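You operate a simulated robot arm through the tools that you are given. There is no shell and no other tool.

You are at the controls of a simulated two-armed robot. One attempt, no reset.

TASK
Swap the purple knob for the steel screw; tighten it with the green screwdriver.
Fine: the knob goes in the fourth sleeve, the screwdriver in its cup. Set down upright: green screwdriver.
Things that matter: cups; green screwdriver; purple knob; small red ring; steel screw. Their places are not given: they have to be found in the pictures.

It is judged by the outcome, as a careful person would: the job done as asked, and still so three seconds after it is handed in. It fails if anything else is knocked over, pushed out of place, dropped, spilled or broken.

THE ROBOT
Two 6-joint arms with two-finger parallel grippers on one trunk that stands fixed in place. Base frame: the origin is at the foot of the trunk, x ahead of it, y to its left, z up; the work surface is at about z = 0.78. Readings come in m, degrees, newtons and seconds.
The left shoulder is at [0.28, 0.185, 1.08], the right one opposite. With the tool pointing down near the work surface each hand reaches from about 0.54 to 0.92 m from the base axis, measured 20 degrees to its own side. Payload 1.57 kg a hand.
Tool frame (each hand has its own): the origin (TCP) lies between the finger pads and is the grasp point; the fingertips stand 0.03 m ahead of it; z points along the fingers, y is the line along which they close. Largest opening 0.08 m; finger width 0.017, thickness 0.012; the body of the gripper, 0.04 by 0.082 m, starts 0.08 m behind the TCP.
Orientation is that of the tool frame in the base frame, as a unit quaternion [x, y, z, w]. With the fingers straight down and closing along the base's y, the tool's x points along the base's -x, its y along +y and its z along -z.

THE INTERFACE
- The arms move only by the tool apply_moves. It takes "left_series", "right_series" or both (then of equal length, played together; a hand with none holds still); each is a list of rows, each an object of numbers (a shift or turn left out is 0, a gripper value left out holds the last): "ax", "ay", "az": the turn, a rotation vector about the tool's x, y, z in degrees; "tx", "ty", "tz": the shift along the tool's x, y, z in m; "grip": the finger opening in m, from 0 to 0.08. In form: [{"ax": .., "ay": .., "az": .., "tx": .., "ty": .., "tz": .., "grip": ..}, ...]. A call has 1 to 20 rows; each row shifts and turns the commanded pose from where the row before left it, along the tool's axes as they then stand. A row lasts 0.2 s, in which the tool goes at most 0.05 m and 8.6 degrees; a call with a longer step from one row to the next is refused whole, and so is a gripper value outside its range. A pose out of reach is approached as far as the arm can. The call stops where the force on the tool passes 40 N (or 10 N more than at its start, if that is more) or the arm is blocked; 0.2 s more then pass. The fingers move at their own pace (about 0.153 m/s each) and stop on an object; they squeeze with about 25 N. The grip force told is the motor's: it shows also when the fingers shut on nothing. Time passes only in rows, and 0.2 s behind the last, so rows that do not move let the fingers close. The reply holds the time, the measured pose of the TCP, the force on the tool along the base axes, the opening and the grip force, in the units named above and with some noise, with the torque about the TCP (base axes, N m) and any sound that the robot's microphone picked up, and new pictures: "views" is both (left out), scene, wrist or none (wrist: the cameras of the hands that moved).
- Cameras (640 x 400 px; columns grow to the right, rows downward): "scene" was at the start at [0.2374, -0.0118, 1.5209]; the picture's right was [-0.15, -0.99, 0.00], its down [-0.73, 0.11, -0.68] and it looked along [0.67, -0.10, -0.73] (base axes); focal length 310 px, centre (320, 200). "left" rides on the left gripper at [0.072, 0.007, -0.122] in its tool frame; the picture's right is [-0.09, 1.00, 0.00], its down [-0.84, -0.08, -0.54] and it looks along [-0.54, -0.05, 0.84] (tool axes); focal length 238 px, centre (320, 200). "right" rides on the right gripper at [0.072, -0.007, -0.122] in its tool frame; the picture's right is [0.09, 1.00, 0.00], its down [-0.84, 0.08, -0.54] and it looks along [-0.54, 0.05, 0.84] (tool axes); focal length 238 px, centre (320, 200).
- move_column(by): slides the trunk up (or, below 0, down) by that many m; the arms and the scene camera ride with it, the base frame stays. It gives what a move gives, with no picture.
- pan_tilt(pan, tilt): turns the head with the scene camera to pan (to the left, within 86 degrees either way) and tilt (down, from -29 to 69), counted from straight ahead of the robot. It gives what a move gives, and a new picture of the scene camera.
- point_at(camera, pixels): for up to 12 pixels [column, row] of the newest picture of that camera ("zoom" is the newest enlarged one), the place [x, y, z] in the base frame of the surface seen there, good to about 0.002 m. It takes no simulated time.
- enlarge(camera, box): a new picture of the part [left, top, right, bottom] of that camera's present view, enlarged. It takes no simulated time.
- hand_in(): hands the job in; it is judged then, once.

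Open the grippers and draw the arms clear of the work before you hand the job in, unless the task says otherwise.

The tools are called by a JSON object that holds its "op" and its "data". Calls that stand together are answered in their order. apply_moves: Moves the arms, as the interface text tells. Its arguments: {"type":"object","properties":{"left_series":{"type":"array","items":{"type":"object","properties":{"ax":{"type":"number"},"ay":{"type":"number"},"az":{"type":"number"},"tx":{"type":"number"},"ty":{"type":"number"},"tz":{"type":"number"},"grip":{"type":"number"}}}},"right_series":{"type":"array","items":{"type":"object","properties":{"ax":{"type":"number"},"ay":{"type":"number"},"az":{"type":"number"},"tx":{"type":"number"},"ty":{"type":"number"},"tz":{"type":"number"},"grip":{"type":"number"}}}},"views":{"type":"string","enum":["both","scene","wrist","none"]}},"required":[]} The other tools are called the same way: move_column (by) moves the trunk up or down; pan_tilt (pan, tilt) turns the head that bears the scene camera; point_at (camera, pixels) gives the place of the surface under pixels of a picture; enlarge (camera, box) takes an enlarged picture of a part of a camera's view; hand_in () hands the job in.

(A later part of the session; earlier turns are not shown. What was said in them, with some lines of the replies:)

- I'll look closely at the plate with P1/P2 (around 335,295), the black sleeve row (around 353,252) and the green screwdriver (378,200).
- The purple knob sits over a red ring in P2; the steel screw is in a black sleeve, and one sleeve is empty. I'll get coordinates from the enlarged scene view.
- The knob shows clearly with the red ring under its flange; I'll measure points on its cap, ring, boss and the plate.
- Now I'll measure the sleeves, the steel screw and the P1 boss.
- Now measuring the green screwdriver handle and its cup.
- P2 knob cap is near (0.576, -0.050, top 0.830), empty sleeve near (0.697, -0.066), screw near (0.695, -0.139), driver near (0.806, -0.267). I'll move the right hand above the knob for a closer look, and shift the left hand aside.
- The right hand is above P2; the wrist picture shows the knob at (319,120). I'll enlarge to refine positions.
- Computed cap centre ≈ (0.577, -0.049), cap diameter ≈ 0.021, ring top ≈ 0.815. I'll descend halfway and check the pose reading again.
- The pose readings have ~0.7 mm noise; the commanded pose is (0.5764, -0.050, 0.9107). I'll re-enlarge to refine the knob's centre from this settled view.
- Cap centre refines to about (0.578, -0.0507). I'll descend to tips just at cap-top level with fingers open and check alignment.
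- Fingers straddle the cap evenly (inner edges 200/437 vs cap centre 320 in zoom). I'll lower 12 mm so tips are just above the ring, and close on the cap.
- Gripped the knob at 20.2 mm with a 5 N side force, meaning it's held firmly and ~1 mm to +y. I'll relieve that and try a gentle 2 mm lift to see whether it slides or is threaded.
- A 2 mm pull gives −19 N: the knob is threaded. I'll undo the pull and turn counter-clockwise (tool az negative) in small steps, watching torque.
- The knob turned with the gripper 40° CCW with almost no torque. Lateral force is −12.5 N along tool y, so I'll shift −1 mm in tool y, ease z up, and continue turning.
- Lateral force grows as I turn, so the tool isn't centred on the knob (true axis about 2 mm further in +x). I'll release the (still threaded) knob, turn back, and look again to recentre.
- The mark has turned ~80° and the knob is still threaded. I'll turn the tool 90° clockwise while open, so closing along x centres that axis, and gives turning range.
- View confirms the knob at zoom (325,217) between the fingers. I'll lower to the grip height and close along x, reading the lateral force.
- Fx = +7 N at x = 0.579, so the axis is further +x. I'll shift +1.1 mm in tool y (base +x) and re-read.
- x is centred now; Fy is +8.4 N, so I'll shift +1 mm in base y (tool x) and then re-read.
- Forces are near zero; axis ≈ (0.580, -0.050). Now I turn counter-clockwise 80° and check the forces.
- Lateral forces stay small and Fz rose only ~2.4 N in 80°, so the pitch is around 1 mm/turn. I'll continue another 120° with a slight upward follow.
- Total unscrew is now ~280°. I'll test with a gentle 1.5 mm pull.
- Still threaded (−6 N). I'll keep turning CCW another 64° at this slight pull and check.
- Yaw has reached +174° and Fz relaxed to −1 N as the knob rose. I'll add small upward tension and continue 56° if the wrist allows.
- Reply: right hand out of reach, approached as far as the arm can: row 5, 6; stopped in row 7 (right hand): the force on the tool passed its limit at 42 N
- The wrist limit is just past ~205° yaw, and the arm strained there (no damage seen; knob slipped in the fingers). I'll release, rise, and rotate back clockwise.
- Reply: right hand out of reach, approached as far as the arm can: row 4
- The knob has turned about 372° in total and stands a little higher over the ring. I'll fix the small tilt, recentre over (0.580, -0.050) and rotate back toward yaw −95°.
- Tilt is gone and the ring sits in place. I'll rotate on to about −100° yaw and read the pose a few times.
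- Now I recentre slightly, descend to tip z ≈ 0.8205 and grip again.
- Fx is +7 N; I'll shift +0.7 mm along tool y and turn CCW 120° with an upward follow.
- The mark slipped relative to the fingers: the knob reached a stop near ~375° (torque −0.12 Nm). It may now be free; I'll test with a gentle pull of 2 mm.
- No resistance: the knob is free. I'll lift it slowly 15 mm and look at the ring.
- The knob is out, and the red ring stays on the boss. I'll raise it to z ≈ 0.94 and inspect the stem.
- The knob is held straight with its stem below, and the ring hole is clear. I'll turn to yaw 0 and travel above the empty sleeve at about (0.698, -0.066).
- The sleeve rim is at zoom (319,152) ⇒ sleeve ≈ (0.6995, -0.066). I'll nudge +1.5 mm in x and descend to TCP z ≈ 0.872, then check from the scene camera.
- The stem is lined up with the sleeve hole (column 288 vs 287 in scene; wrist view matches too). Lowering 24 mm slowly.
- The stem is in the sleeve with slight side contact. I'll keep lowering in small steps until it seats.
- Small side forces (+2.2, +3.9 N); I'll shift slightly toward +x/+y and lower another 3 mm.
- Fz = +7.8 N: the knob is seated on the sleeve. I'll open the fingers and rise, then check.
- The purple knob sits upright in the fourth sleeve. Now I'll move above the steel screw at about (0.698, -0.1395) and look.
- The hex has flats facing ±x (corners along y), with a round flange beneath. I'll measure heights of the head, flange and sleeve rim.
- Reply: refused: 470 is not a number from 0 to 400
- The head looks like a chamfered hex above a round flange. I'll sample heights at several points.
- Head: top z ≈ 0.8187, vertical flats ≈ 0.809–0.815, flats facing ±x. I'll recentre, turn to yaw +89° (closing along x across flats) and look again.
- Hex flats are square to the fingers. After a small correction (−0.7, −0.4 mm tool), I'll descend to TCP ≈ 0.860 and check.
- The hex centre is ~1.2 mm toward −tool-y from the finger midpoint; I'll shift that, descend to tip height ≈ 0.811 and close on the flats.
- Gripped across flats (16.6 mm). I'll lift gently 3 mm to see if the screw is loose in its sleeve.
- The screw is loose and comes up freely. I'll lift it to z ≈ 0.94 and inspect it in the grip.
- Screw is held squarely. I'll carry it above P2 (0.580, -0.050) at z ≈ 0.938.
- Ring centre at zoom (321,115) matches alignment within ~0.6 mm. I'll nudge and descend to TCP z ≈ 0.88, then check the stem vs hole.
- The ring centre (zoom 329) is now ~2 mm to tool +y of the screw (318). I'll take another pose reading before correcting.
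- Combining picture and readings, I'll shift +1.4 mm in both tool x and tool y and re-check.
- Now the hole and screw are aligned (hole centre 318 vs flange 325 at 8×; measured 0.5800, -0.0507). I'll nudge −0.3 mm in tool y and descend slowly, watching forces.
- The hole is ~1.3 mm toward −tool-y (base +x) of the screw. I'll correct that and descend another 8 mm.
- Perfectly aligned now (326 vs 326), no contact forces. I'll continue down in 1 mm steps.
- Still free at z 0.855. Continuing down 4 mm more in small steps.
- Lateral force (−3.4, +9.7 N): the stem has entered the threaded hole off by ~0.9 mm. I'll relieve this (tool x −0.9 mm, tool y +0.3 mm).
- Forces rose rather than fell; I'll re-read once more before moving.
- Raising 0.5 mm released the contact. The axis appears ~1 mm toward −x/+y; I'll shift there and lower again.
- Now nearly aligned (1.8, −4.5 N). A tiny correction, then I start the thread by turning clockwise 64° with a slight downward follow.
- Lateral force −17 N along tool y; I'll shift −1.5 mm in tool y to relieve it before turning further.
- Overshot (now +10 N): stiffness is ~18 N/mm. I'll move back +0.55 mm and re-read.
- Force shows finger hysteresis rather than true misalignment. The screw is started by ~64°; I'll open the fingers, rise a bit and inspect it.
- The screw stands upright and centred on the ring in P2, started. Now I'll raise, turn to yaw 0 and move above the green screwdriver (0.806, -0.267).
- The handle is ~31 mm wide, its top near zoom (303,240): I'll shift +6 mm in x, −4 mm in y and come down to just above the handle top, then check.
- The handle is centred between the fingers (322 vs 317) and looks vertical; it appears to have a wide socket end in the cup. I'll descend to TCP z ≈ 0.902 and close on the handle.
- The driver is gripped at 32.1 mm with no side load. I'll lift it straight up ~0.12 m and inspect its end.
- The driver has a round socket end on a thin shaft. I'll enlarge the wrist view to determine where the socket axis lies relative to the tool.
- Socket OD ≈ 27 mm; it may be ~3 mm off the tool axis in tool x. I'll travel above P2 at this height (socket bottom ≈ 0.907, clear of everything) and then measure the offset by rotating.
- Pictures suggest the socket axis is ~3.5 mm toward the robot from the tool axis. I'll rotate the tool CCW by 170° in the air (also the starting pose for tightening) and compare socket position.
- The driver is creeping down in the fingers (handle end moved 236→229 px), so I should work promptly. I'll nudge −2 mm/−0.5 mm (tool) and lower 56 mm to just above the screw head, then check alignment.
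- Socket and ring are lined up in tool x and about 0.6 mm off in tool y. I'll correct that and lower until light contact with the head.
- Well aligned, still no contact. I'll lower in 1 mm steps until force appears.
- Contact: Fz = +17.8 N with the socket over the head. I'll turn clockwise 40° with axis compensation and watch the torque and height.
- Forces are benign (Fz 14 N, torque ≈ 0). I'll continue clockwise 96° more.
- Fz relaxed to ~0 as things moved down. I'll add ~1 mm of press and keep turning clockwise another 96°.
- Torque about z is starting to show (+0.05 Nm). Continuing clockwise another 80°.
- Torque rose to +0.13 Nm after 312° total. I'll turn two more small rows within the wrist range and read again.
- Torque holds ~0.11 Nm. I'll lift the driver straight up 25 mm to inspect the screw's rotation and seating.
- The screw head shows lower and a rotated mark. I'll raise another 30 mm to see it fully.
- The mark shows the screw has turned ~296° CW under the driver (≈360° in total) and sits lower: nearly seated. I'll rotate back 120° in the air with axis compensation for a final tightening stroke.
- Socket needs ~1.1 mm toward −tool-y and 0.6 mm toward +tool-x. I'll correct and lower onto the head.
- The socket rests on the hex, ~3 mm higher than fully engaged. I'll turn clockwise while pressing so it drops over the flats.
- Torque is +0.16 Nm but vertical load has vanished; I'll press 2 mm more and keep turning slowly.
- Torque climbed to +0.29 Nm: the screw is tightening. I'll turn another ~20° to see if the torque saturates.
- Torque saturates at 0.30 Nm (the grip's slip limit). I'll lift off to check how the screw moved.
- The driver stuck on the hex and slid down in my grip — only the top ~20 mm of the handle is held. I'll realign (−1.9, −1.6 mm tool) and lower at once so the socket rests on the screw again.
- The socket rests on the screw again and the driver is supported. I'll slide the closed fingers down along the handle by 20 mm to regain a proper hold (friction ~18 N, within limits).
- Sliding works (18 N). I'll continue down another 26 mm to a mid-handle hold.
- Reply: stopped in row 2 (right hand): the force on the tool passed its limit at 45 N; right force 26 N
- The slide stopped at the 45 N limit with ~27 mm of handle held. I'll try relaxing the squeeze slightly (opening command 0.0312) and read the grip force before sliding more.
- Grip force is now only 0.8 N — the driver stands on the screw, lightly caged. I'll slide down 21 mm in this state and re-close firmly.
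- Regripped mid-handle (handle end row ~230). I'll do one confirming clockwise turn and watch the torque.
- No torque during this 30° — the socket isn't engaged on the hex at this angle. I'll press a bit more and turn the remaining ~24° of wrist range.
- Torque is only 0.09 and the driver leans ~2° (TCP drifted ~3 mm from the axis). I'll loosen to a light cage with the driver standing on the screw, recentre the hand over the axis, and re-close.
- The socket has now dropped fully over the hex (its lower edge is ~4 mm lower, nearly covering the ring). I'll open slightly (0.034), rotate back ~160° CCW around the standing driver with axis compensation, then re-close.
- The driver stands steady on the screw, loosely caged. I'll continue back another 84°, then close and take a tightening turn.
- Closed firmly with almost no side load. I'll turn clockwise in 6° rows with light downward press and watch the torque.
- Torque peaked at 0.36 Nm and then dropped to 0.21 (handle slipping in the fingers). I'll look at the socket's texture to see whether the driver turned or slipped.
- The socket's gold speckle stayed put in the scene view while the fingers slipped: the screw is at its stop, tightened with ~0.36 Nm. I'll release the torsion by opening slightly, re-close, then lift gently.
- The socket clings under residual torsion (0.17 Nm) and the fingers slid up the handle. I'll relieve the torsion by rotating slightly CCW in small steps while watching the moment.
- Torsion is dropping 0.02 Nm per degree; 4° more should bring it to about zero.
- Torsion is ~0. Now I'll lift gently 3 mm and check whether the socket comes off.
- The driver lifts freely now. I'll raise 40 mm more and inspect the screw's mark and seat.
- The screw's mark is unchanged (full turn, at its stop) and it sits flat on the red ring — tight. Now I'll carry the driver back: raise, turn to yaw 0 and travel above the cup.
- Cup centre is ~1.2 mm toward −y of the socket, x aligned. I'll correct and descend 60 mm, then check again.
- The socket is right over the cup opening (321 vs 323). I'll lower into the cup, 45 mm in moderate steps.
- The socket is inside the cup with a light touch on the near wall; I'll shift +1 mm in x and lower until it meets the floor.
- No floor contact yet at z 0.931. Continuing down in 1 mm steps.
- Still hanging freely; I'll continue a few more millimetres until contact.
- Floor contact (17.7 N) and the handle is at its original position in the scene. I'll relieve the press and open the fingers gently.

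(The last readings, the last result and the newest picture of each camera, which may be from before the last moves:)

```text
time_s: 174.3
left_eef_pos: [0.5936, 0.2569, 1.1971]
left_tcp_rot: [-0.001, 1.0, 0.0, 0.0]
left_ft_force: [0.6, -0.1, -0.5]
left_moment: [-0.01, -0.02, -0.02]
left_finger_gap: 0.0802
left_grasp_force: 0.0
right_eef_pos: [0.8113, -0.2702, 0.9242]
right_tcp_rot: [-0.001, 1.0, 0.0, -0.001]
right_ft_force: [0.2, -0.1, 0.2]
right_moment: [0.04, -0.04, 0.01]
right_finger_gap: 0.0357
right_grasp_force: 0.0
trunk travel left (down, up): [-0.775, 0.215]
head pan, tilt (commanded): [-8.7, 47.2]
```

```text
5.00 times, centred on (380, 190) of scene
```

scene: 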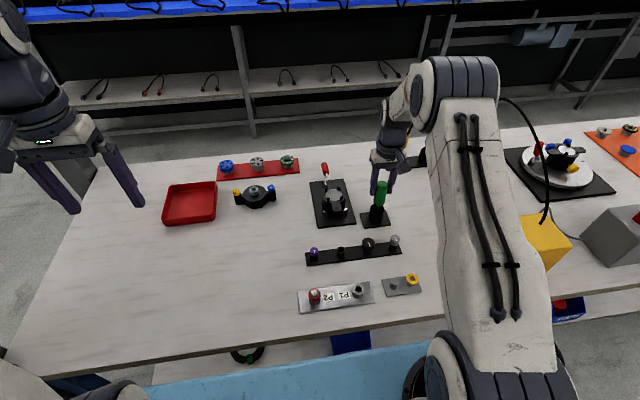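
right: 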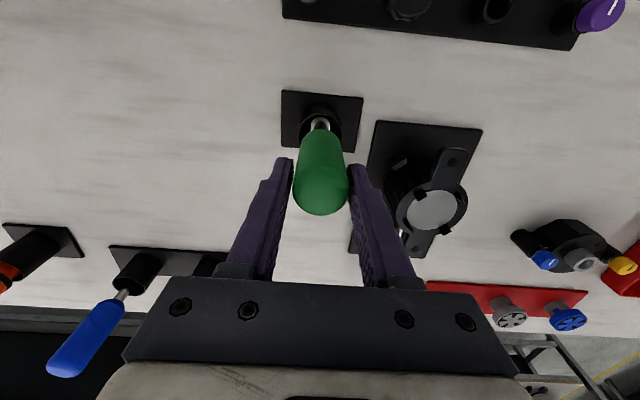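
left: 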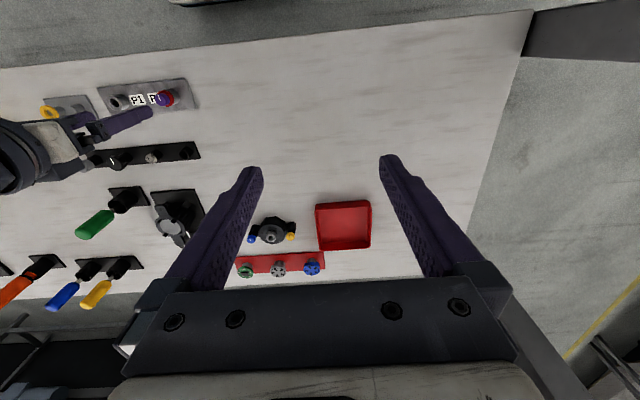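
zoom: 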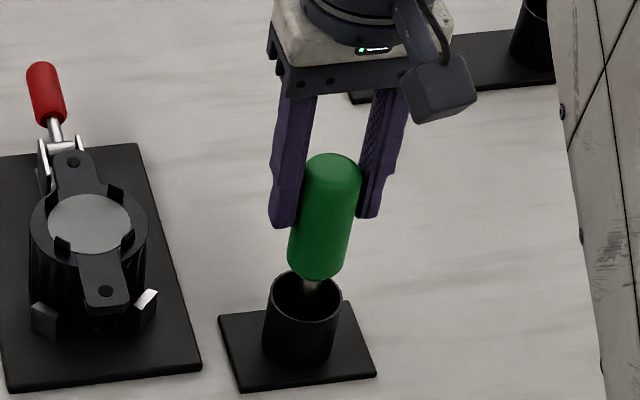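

The driver stands by itself upright in its cup. I'll open to 0.06, and raise straight up clear of it.

{"op": "apply_moves", "data": {"right_series": [{"grip": 0.06}, {"grip": 0.06}, {"tz": -0.01}, {"tz": -0.02}, {"tz": -0.03}, {"tz": -0.03}, {"tz": -0.04}, {"tz": -0.04}, {}], "views": "both"}}

{"op": "enlarge", "data": {"camera": "scene", "box": [348, 150, 412, 230]}}

{"op": "enlarge", "data": {"camera": "scene", "box": [280, 225, 440, 325]}}

```text
time_s: 176.3
left_eef_pos: [0.5928, 0.2574, 1.1956]
left_tcp_rot: [0.001, 1.0, 0.0, 0.0]
left_ft_force: [0.4, -0.6, -0.3]
left_moment: [0.03, -0.01, -0.02]
left_finger_gap: 0.0801
left_grasp_force: 0.0
right_eef_pos: [0.8117, -0.2694, 1.0974]
right_tcp_rot: [0.0, 1.0, 0.0, 0.0]
right_ft_force: [-0.5, 0.5, 0.6]
right_moment: [0.03, -0.02, 0.0]
right_finger_gap: 0.0599
right_grasp_force: 0.0
trunk travel left (down, up): [-0.775, 0.215]
head pan, tilt (commanded): [-8.7, 47.2]
```

scene: 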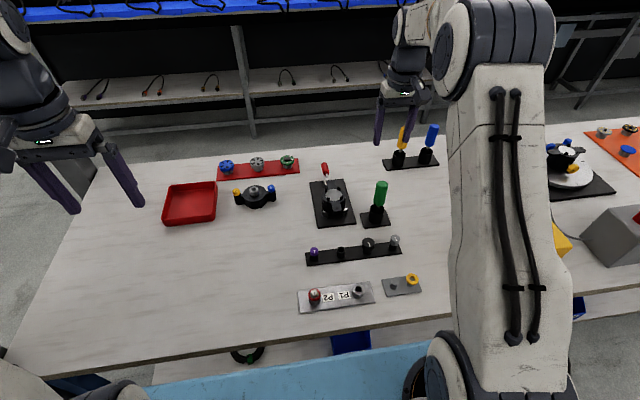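
right: 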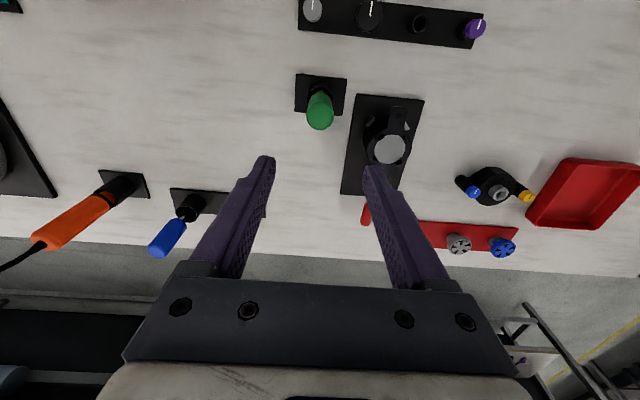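

```text
5.00 times, centred on (380, 190) of scene
```

zoom: 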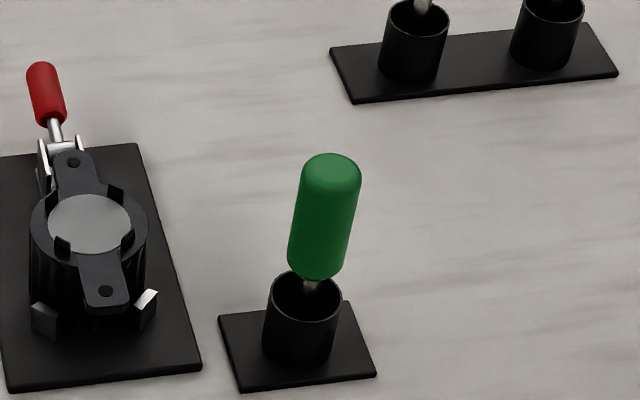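

```text
4.00 times, centred on (360, 275) of scene
```

zoom: 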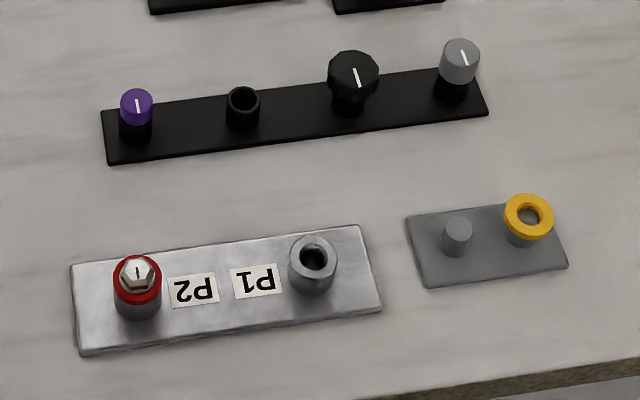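

All pieces look in place: knob in the fourth sleeve, screw in P2 over the red ring, driver upright in its cup. I'll zoom on the screw and knob for a final check while moving the right arm clear.

{"op": "apply_moves", "data": {"right_series": [{"tx": 0.03, "ty": -0.012, "tz": -0.015}, {"tx": 0.03, "ty": -0.012, "tz": -0.015}, {"tx": 0.03, "ty": -0.012, "tz": -0.015}, {"tx": 0.03, "ty": -0.012, "tz": -0.015}, {"tx": 0.03, "ty": -0.012, "tz": -0.01}, {"tx": 0.03, "ty": -0.012, "tz": -0.01}, {"tx": 0.03, "ty": -0.012, "tz": -0.01}, {"tx": 0.03, "ty": 0.0, "tz": -0.01}, {"grip": 0.08}, {}], "views": "both"}}

{"op": "enlarge", "data": {"camera": "scene", "box": [300, 278, 332, 303]}}

{"op": "enlarge", "data": {"camera": "scene", "box": [300, 238, 332, 263]}}

```text
time_s: 178.5
left_eef_pos: [0.5933, 0.2564, 1.1974]
left_tcp_rot: [0.0, 1.0, 0.0, -0.001]
left_ft_force: [0.3, 0.0, 0.1]
left_moment: [0.01, -0.02, 0.0]
left_finger_gap: 0.0802
left_grasp_force: 0.1
right_eef_pos: [0.5717, -0.3538, 1.1942]
right_tcp_rot: [-0.001, 1.0, 0.0, 0.001]
right_ft_force: [-0.4, -0.1, -0.6]
right_moment: [-0.01, -0.02, 0.01]
right_finger_gap: 0.0803
right_grasp_force: 0.0
trunk travel left (down, up): [-0.775, 0.215]
head pan, tilt (commanded): [-8.7, 47.2]
```

scene: 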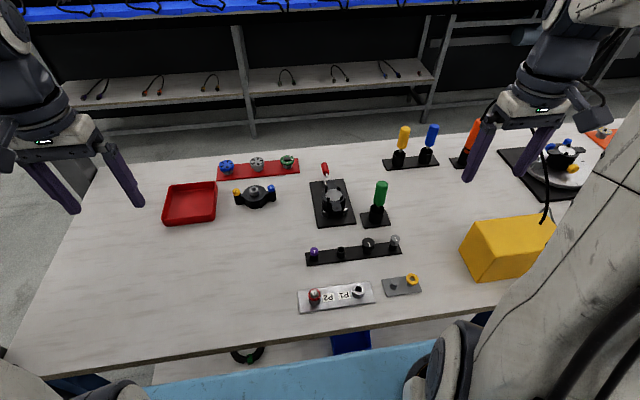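
right: 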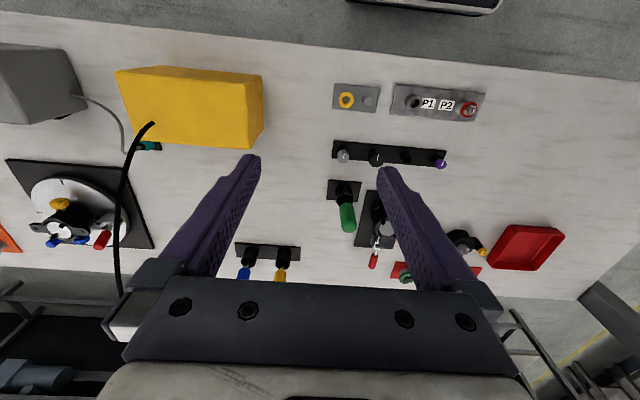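

```text
16.00 times, centred on (316, 290) of scene
```

zoom: 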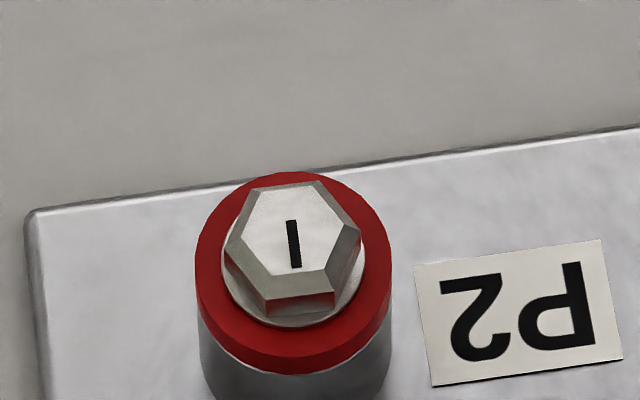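

```text
16.00 times, centred on (316, 250) of scene
```

zoom: 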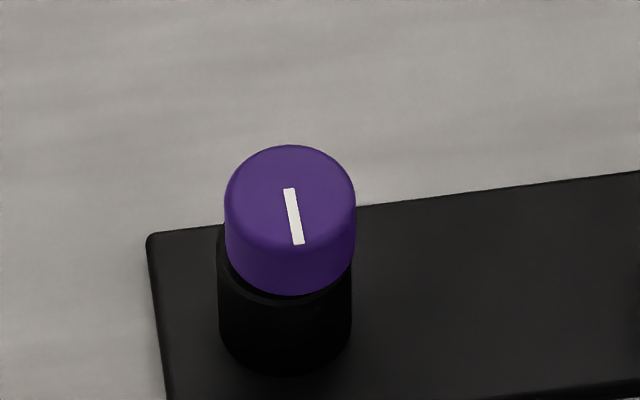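

The screw's flange sits flush on the red ring in P2, the purple knob is upright in the fourth sleeve, and the green driver stands in its cup. Both grippers are open and clear of the work, so I'm handing in.

{"op": "hand_in", "data": {}}

```text
The job is handed in.
```

The swap is done and handed in; the result hasn't come back.

- **Purple knob:** it is out of P2 and sits upright in the fourth sleeve, which was the only empty one. It was threaded, so I unscrewed it (about one turn) before lifting it out.
- **Steel screw:** it is in P2 on top of the small red ring, which stayed on its boss. It went in a full turn to its stop. Two more goes with the green screwdriver (up to about 0.36 Nm) did not turn it any further.
- **Green screwdriver:** it is back in its cup, standing upright where it was at the start.

There were two hiccups, with no damage visible afterwards. The right wrist hit its turning limit while unscrewing the knob. The screwdriver also slid in the fingers while its socket gripped the screw head; I re-gripped it while it stood on the screw, so it never fell.

In the last pictures nothing else looks moved or knocked over. Both grippers are open and the arms are clear of the work.
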